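You operate a simulated robot arm through the tools that you are given. There is no shell and no other tool. Be economical: measure what you need, move in short steps, check, and stop when the job is done.

You are at the controls of a simulated robot arm. One attempt, no reset.

## Task
Fetch the teal tin and set it on the cream album.

It is judged by the outcome, as a careful person would: the job done as asked, and still so three seconds after it is handed in. It fails if anything else is knocked over, pushed out of place, dropped, spilled or broken.

## Robot
A 6-joint arm with a two-finger parallel gripper, fixed in place. Base frame: the origin is at the foot of the arm, x ahead of it, y to its left, z up; the work surface is at about z = 0. Units: m, degrees, N and s.
With the tool pointing down near the work surface it reaches from about 0.18 to 0.46 m from the base axis. Its first joint turns from -70.0 to 70.0 degrees. Payload 1.9 kg.
Tool frame: the origin (TCP) lies between the finger pads and is the grasp point; the fingertips stand 0.023 m ahead of it; z points along the fingers, y is the line along which they close. Largest opening 0.094 m; finger width 0.038, thickness 0.01; the body of the gripper, 0.054 by 0.096 m, starts 0.039 m behind the TCP.
Orientation is that of the tool frame in the base frame, as a unit quaternion [x, y, z, w]. With the fingers straight down and closing along the base's y, the tool's x points along the base's -x, its y along +y and its z along -z.

## Interface
- The arm moves only by the tool apply_moves. Its argument "rows" is a list of rows, each a list of 7 numbers: the shift along the tool's x, y, z in m, then the turn, a rotation vector about the tool's x, y, z in degrees, then the finger opening in m, from 0 to 0.094. In form: [[dx, dy, dz, rx, ry, rz, fingers], ...]. A call has 1 to 12 rows; each row shifts and turns the commanded pose from where the row before left it, along the tool's axes as they then stand. A row lasts 0.2 s, in which the tool goes at most 0.05 m and 8.6 degrees; a call with a longer step from one row to the next is refused whole, and so is a gripper value outside its range. Where a pose cannot be reached the arm comes as near as it can. A force on the tool above 40 N (or 10 N above the force at the start of the call, whichever is more), or a blocked arm, ends the call early, and 0.2 s more pass. The fingers move at their own pace (about 0.108 m/s each) and stop on an object; they squeeze with about 24 N. The grip force told is the motor's: it shows also when the fingers shut on nothing. Time passes only in rows, and 0.2 s behind the last, so rows that do not move let the fingers close. It gives the time, the measured TCP pose, the force on the tool (base axes), the opening and the grip force at its end, in the units of the frame above (readings bear some noise).
- Cameras (640 x 400 px; columns grow to the right, rows downward): "scene" is fixed at [0.0545, 0.3127, 0.4325]; the picture's right is [-0.77, -0.64, 0.00], its down [-0.33, 0.40, -0.86] and it looks along [0.55, -0.66, -0.51] (base axes); focal length 288 px, centre (320, 200). "wrist" rides on the gripper at [-0.039, 0, -0.044] in the tool frame; the picture's right is [0.00, -1.00, 0.00], its down [0.97, 0.00, -0.24] and it looks along [0.24, 0.00, 0.97] (tool axes); focal length 218 px, centre (320, 200).
- camera(camera): a new picture of that camera. It takes no simulated time.
- measure_at(camera, pixels): for up to 12 pixels [column, row] of the newest picture of that camera ("zoom" is the newest enlarged one), the place [x, y, z] in the base frame of the surface seen there, good to about 0.002 m. It takes no simulated time.
- zoom(camera, box): a new picture of the part [left, top, right, bottom] of that camera's present view, enlarged. It takes no simulated time.
- job_done(): hands the job in; it is judged then, once.

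Keep the steps short. Do not move on a guess: measure, check each grasp and each placing, and mend mistakes. In all there are 60 turns and 26 pictures (those below and enlarged ones count). Leave the gripper open and the arm clear of the work at the hand-in unless told otherwise, and finish with a single line.

The tools are called as name(argument=value, ...) on one line, values as JSON. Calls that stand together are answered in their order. apply_moves: Moves the arm, as the interface text tells. Its arguments: {"type":"object","properties":{"rows":{"type":"array"}},"required":["rows"]} The other tools are called the same way: camera (camera) takes a picture; measure_at (camera, pixels) gives the place of the surface under pixels of a picture; zoom (camera, box) takes an enlarged picture of a part of a camera's view; job_done () hands the job in.

At the start:

```text
t: 0.0
tcp_pos: [0.252, -0.0183, 0.2897]
tool_rot: [0.002, 1.0, 0.0, 0.0]
contact_force: [0.3, 0.0, 0.0]
width: 0.0943
finger_force: 0.1
```

scene: 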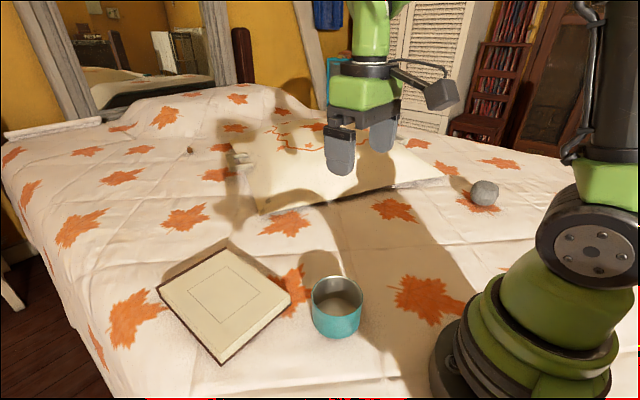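
wrist: 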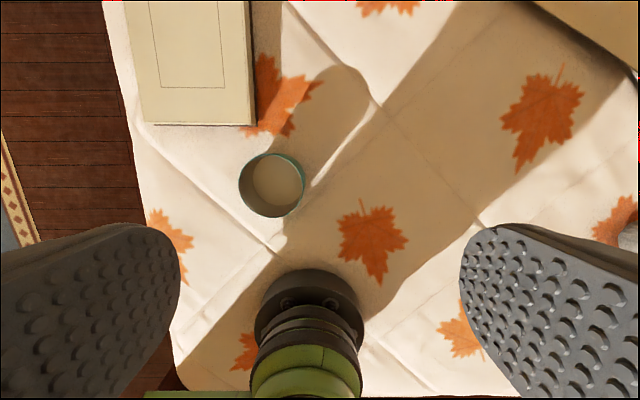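

The teal tin is at about (337,305) in the scene view, with the album at about (225,305). I'll measure points on both.

measure_at(camera="scene", pixels=[[312, 294], [361, 294], [337, 278], [334, 315], [338, 298], [337, 338], [225, 250], [160, 290], [222, 358], [290, 297], [225, 305], [345, 345]])

measure_at(camera="wrist", pixels=[[240, 185], [304, 185], [272, 153], [272, 216], [272, 185], [145, 122], [253, 122], [195, 60], [250, 5], [128, 20], [230, 185], [315, 185]])

zoom(camera="scene", box=[140, 220, 400, 382])

```text
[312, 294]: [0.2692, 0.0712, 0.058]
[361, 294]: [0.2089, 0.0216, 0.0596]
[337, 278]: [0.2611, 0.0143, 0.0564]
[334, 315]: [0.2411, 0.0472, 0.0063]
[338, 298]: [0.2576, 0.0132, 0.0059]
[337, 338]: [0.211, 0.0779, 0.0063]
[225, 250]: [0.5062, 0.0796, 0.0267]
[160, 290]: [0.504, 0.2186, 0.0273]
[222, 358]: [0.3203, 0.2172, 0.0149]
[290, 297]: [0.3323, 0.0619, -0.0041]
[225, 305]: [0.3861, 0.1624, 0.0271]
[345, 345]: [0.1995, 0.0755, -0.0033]
```

```text
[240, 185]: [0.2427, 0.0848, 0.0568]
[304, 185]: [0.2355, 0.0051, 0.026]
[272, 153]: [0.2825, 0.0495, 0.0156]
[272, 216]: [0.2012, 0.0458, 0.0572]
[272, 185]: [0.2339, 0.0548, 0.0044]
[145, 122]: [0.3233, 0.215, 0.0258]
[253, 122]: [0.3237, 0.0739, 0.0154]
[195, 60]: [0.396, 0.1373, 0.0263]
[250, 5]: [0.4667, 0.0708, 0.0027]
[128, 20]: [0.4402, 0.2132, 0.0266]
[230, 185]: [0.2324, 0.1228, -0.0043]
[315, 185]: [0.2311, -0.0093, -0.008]
```

```text
2.46 times, centred on (270, 301) of scene
```

zoom: 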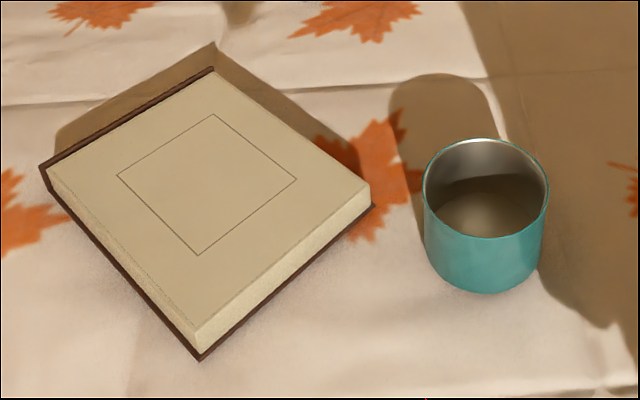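

The tin's rim is centred near (0.238, 0.046) at z 0.058. It's about 0.078 m across and open at the top. The album spans x 0.32–0.505 and y 0.07–0.217, with its top at z 0.027. First I'll move above the tin with the gripper open.

apply_moves(rows=[[0.007, 0.032, 0, 0, 0, 0, 0.094], [0.007, 0.032, 0, 0, 0, 0, 0.094], [0, 0, 0.04, 0, 0, 0, 0.094], [0, 0, 0.04, 0, 0, 0, 0.094], [0, 0, 0.04, 0, 0, 0, 0.094], [0, 0, 0.03, 0, 0, 0, 0.094], [0, 0, 0, 0, 0, 0, 0.094]])

camera(camera="wrist")

camera(camera="scene")

```text
t: 1.6
tcp_pos: [0.2392, 0.0459, 0.139]
tool_rot: [0.001, 1.0, -0.001, 0.0]
contact_force: [0.4, -0.6, -0.1]
width: 0.0941
finger_force: 0.0
```

```text
22 pictures are left
```

wrist: 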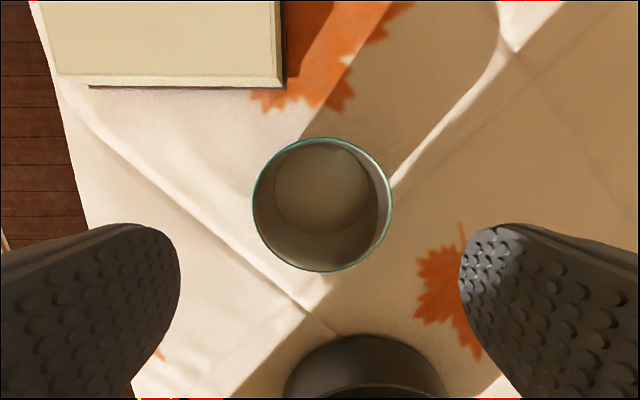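

```text
21 pictures are left
```

scene: 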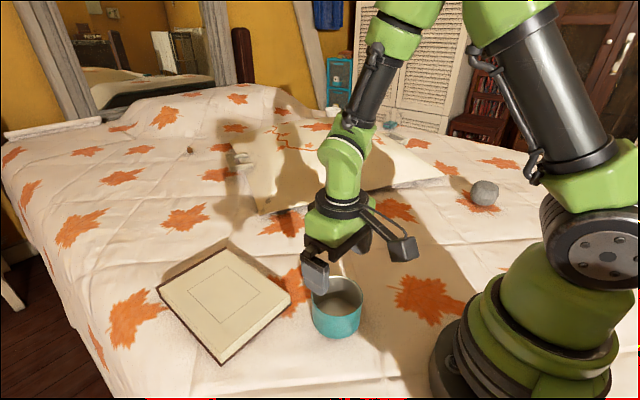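

The tin sits centred between the fingers, with its rim running from about (253,205) to (391,205). I'll measure the rim to check the clearance.

measure_at(camera="wrist", pixels=[[255, 205], [390, 205], [322, 139], [322, 270], [275, 158], [370, 158], [275, 253], [370, 255], [320, 190], [235, 205], [405, 205]])

```text
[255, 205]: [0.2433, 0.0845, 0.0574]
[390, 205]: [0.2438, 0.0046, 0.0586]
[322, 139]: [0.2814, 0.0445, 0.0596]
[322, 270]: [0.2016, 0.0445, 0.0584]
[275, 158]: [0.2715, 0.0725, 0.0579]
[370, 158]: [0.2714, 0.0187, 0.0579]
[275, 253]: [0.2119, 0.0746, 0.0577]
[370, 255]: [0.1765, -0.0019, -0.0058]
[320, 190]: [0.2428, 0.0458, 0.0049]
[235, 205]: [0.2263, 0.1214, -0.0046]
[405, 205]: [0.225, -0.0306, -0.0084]
```

The rim centre is (0.2415, 0.0446) and the diameter is 0.080 m, leaving about 7 mm each side. I'll make a small correction and go straight down to z 0.03.

apply_moves(rows=[[-0.0025, -0.0013, 0.02, 0, 0, 0, 0.094], [0, 0, 0.025, 0, 0, 0, 0.094], [0, 0, 0.025, 0, 0, 0, 0.094], [0, 0, 0.02, 0, 0, 0, 0.094], [0, 0, 0.019, 0, 0, 0, 0.094], [0, 0, 0, 0, 0, 0, 0.094]])

camera(camera="wrist")

```text
t: 3.0
tcp_pos: [0.2437, 0.0436, 0.0295]
tool_rot: [0.002, 1.0, 0.0, 0.001]
contact_force: [-1.1, -0.3, -0.1]
width: 0.0939
finger_force: 0.1
```

```text
20 pictures are left
```

wrist: 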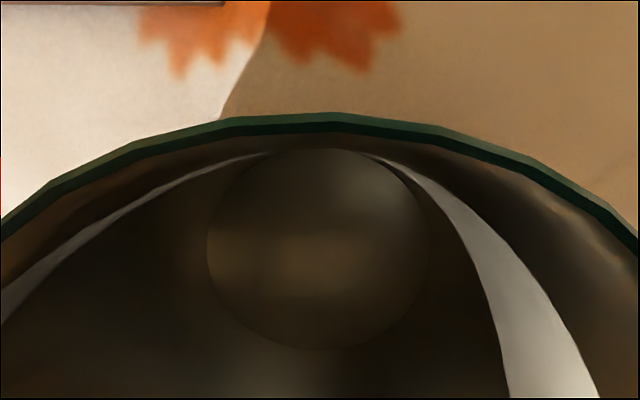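

The fingers straddle the tin and there's no contact force. Next I'll close the gripper.

apply_moves(rows=[[0, 0, 0, 0, 0, 0, 0.086], [0, 0, 0, 0, 0, 0, 0.08], [0, 0, 0, 0, 0, 0, 0.07], [0, 0, 0, 0, 0, 0, 0.07]])

```text
t: 4.0
tcp_pos: [0.2414, 0.0452, 0.0311]
tool_rot: [0.002, 1.0, 0.0, 0.0]
contact_force: [0.4, -0.7, 0.2]
width: 0.081
finger_force: 23.8
```

The grip holds at 0.081 m and 24 N. I'll lift it a short way and check.

apply_moves(rows=[[0, 0, -0.015, 0, 0, 0, 0.07], [0, 0, -0.025, 0, 0, 0, 0.07], [0, 0, -0.03, 0, 0, 0, 0.07], [0, 0, -0.02, 0, 0, 0, 0.07], [0, 0, 0, 0, 0, 0, 0.07]])

camera(camera="scene")

```text
t: 5.2
tcp_pos: [0.24, 0.0427, 0.12]
tool_rot: [0.002, 1.0, 0.0, 0.0]
contact_force: [0.0, 0.3, -1.1]
width: 0.0813
finger_force: 24.0
```

```text
19 pictures are left
```

scene: 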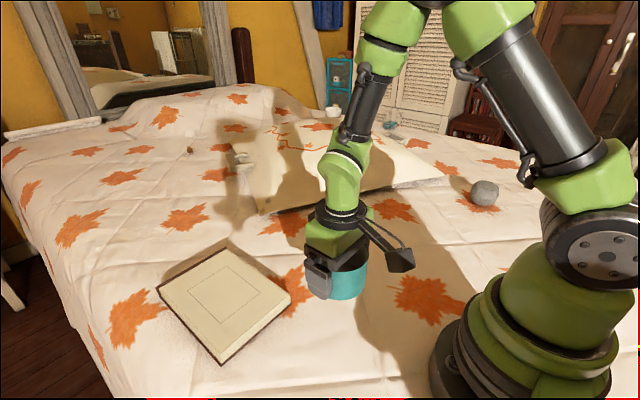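

The tin came up upright and is firmly held. Its bottom is about 0.08 m up, well above the album. I'll carry it over to the album at (0.405, 0.142).

apply_moves(rows=[[-0.0275, 0.0165, 0, 0, 0, 0, 0.07], [-0.0275, 0.0165, 0, 0, 0, 0, 0.07], [-0.0275, 0.0165, 0, 0, 0, 0, 0.07], [-0.0275, 0.0165, 0, 0, 0, 0, 0.07], [-0.0275, 0.0165, 0, 0, 0, 0, 0.07], [-0.0275, 0.0165, 0, 0, 0, 0, 0.07], [0, 0, 0, 0, 0, 0, 0.07]])

camera(camera="scene")

```text
t: 6.8
tcp_pos: [0.4073, 0.1421, 0.1195]
tool_rot: [0.0, 1.0, 0.0, 0.0]
contact_force: [0.1, 0.7, -1.2]
width: 0.0806
finger_force: 23.9
```

```text
18 pictures are left
```

scene: 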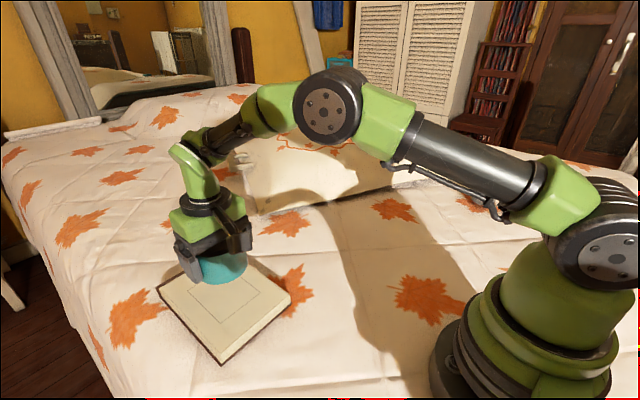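

The tin is over the album. I'll lower it to about 4 mm above the expected contact height, which is around z 0.064.

apply_moves(rows=[[0, 0, 0.02, 0, 0, 0, 0.07], [0, 0, 0.02, 0, 0, 0, 0.07], [0, 0, 0.011, 0, 0, 0, 0.07], [0, 0, 0, 0, 0, 0, 0.07]])

zoom(camera="scene", box=[140, 220, 340, 345])

```text
t: 7.8
tcp_pos: [0.4064, 0.1442, 0.069]
tool_rot: [0.002, 1.0, 0.0, 0.0]
contact_force: [-0.7, -0.2, -1.2]
width: 0.0807
finger_force: 23.9
```

```text
3.20 times, centred on (240, 282) of scene
```

zoom: 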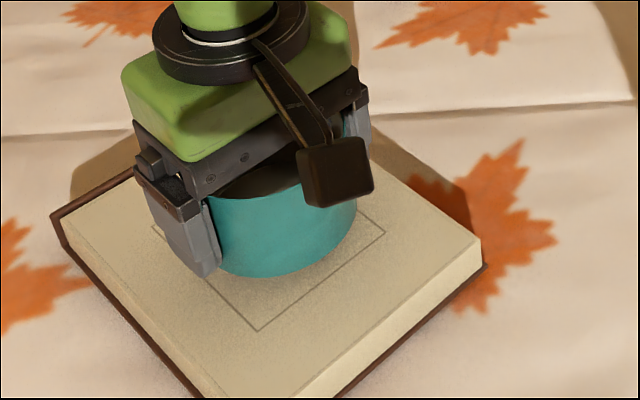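

It's centred on the album and still just clear of it. I'll lower it in 1 mm steps and watch the force.

apply_moves(rows=[[0, 0, 0.001, 0, 0, 0, 0.07], [0, 0, 0.001, 0, 0, 0, 0.07], [0, 0, 0.001, 0, 0, 0, 0.07], [0, 0, 0, 0, 0, 0, 0.07]])

```text
t: 8.8
tcp_pos: [0.4082, 0.1427, 0.0655]
tool_rot: [0.002, 1.0, 0.0, 0.001]
contact_force: [0.4, 0.1, -1.7]
width: 0.0809
finger_force: 24.0
```

The force is unchanged, so there's no contact yet. I'll keep going down in 1 mm steps.

apply_moves(rows=[[0, 0, 0.001, 0, 0, 0, 0.07], [0, 0, 0.001, 0, 0, 0, 0.07], [0, 0, 0, 0, 0, 0, 0.07]])

```text
t: 9.6
tcp_pos: [0.4063, 0.144, 0.0642]
tool_rot: [0.002, 1.0, -0.001, 0.0]
contact_force: [-0.5, -0.3, -0.4]
width: 0.081
finger_force: 24.1
```

apply_moves(rows=[[0, 0, 0.001, 0, 0, 0, 0.07], [0, 0, 0, 0, 0, 0, 0.07]])

zoom(camera="scene", box=[170, 240, 290, 315])

```text
t: 10.2
tcp_pos: [0.4061, 0.1425, 0.0628]
tool_rot: [0.002, 1.0, 0.0, 0.0]
contact_force: [-0.4, -0.7, -1.3]
width: 0.081
finger_force: 24.3
```

```text
5.33 times, centred on (230, 278) of scene
```

zoom: 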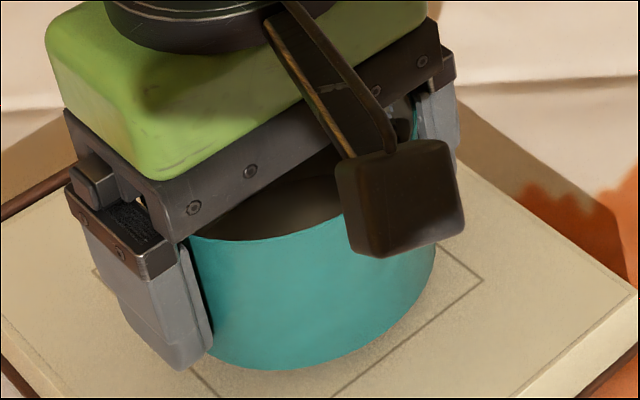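

The force still reads only the tin's weight, about -1.2 N. I'll go 1 mm lower at a time.

apply_moves(rows=[[0, 0, 0.001, 0, 0, 0, 0.07], [0, 0, 0, 0, 0, 0, 0.07]])

```text
t: 10.8
tcp_pos: [0.4066, 0.1433, 0.0626]
tool_rot: [0.002, 1.0, 0.0, 0.0]
contact_force: [0.4, 0.3, -0.9]
width: 0.0811
finger_force: 23.9
```

apply_moves(rows=[[0, 0, 0.001, 0, 0, 0, 0.07], [0, 0, 0, 0, 0, 0, 0.07]])

measure_at(camera="zoom", pixels=[[280, 355], [290, 367], [290, 380], [280, 240], [220, 240], [200, 366], [560, 300]])

```text
t: 11.4
tcp_pos: [0.4068, 0.1441, 0.0614]
tool_rot: [0.001, 1.0, 0.001, 0.0]
contact_force: [-0.4, 1.2, -0.9]
width: 0.0812
finger_force: 24.2
```

```text
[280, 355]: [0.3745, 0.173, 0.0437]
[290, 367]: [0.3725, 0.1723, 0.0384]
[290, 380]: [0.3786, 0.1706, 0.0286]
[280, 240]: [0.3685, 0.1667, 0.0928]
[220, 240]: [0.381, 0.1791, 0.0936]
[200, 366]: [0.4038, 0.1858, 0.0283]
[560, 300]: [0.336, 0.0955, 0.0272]
```

The measurements put the tin's bottom within a millimetre or two of the album top. I'll continue.

apply_moves(rows=[[0, 0, 0.001, 0, 0, 0, 0.07], [0, 0, 0, 0, 0, 0, 0.07]])

```text
t: 12.0
tcp_pos: [0.4079, 0.1433, 0.0607]
tool_rot: [0.002, 1.0, 0.0, -0.001]
contact_force: [-0.2, 0.1, -0.5]
width: 0.081
finger_force: 23.6
```

apply_moves(rows=[[0, 0, 0.001, 0, 0, 0, 0.07], [0, 0, 0, 0, 0, 0, 0.07]])

zoom(camera="scene", box=[170, 240, 290, 315])

```text
t: 12.6
tcp_pos: [0.4064, 0.1429, 0.0593]
tool_rot: [0.001, 1.0, 0.0, 0.0]
contact_force: [0.1, 0.6, -0.6]
width: 0.0808
finger_force: 23.9
```

```text
5.33 times, centred on (230, 278) of scene
```

zoom: 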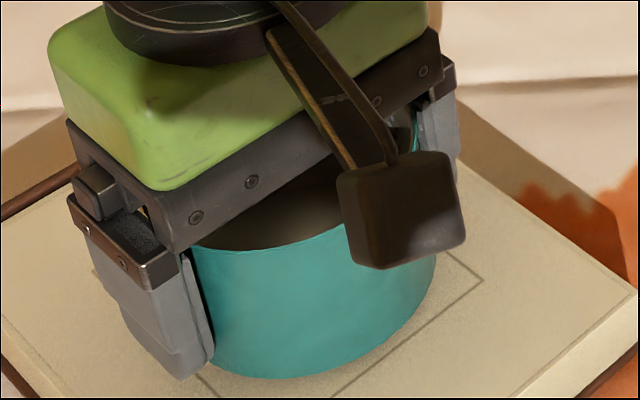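

measure_at(camera="zoom", pixels=[[280, 250], [250, 252], [290, 372], [290, 376], [270, 376], [290, 384], [270, 384], [250, 384]])

apply_moves(rows=[[0, 0, 0.001, 0, 0, 0, 0.07], [0, 0, 0, 0, 0, 0, 0.07]])

```text
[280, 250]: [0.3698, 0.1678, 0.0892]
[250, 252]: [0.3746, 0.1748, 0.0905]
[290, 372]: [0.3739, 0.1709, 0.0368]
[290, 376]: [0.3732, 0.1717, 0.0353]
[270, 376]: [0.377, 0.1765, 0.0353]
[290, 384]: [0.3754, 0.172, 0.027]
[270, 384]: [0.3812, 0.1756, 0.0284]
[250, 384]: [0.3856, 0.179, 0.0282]
```

```text
t: 13.2
tcp_pos: [0.407, 0.1427, 0.0589]
tool_rot: [0.001, 1.0, 0.0, 0.0]
contact_force: [-0.4, 0.4, -1.3]
width: 0.081
finger_force: 23.4
```

The tin's lower edge is still at z ≈ 0.034 and the album top is at 0.028. I'll go 2 mm more, then 1 mm at a time.

apply_moves(rows=[[0, 0, 0.001, 0, 0, 0, 0.07], [0, 0, 0.001, 0, 0, 0, 0.07], [0, 0, 0, 0, 0, 0, 0.07]])

```text
t: 14.0
tcp_pos: [0.4075, 0.1427, 0.0573]
tool_rot: [0.002, 1.0, 0.0, -0.001]
contact_force: [0.1, 0.3, -1.5]
width: 0.0813
finger_force: 23.4
```

apply_moves(rows=[[0, 0, 0.001, 0, 0, 0, 0.07], [0, 0, 0, 0, 0, 0, 0.07]])

```text
t: 14.6
tcp_pos: [0.4075, 0.1433, 0.0557]
tool_rot: [0.002, 1.0, 0.0, 0.0]
contact_force: [0.3, 0.7, 3.2]
width: 0.0811
finger_force: 23.9
```

The force turned upward to +3.2 N, so the tin is resting on the album. I'll check the picture, then open the fingers in stages.

apply_moves(rows=[[0, 0, 0, 0, 0, 0, 0.083], [0, 0, 0, 0, 0, 0, 0.086], [0, 0, 0, 0, 0, 0, 0.09], [0, 0, 0, 0, 0, 0, 0.094], [0, 0, 0, 0, 0, 0, 0.094]])

zoom(camera="scene", box=[140, 220, 340, 345])

```text
t: 15.8
tcp_pos: [0.4077, 0.1431, 0.056]
tool_rot: [0.002, 1.0, 0.001, 0.0]
contact_force: [0.0, 0.9, 0.8]
width: 0.0938
finger_force: 0.0
```

```text
3.20 times, centred on (240, 282) of scene
```

zoom: 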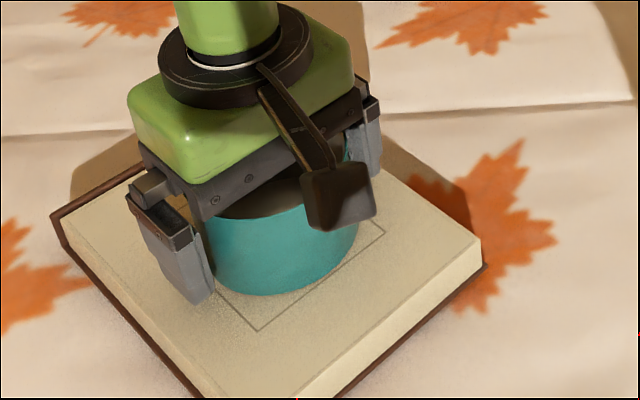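

The tin stands on the album and the fingers are clear on both sides. I'll rise straight up, then back away.

apply_moves(rows=[[0, 0, -0.01, 0, 0, 0, 0.094], [0, 0, -0.02, 0, 0, 0, 0.094], [0, 0, -0.03, 0, 0, 0, 0.094], [0, 0, -0.03, 0, 0, 0, 0.094], [0.03, 0, -0.02, 0, 0, 0, 0.094], [0.04, -0.02, 0, 0, 0, 0, 0.094], [0.04, -0.02, 0, 0, 0, 0, 0.094], [0, 0, 0, 0, 0, 0, 0.094]])

camera(camera="scene")

```text
t: 17.6
tcp_pos: [0.2966, 0.1013, 0.1664]
tool_rot: [0.002, 1.0, 0.0, 0.001]
contact_force: [0.3, 1.1, -0.1]
width: 0.0938
finger_force: 0.0
```

```text
13 pictures are left
```

scene: 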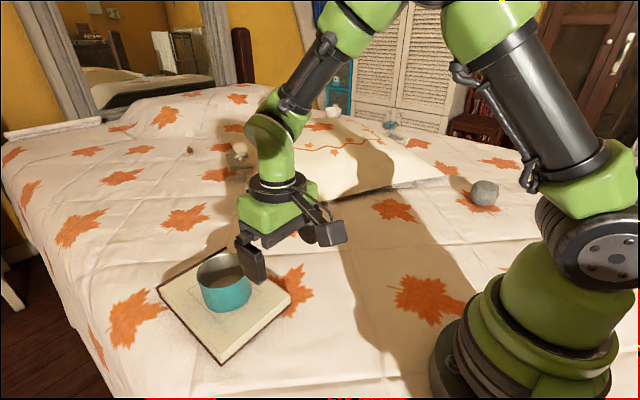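

The tin stands upright on the album, the album hasn't moved, and the arm is clear with the gripper open. I'm handing in.

job_done()

```text
The job is handed in.
```

The teal tin is standing upright on the cream album, nothing else was disturbed, and the arm is clear with the gripper open.
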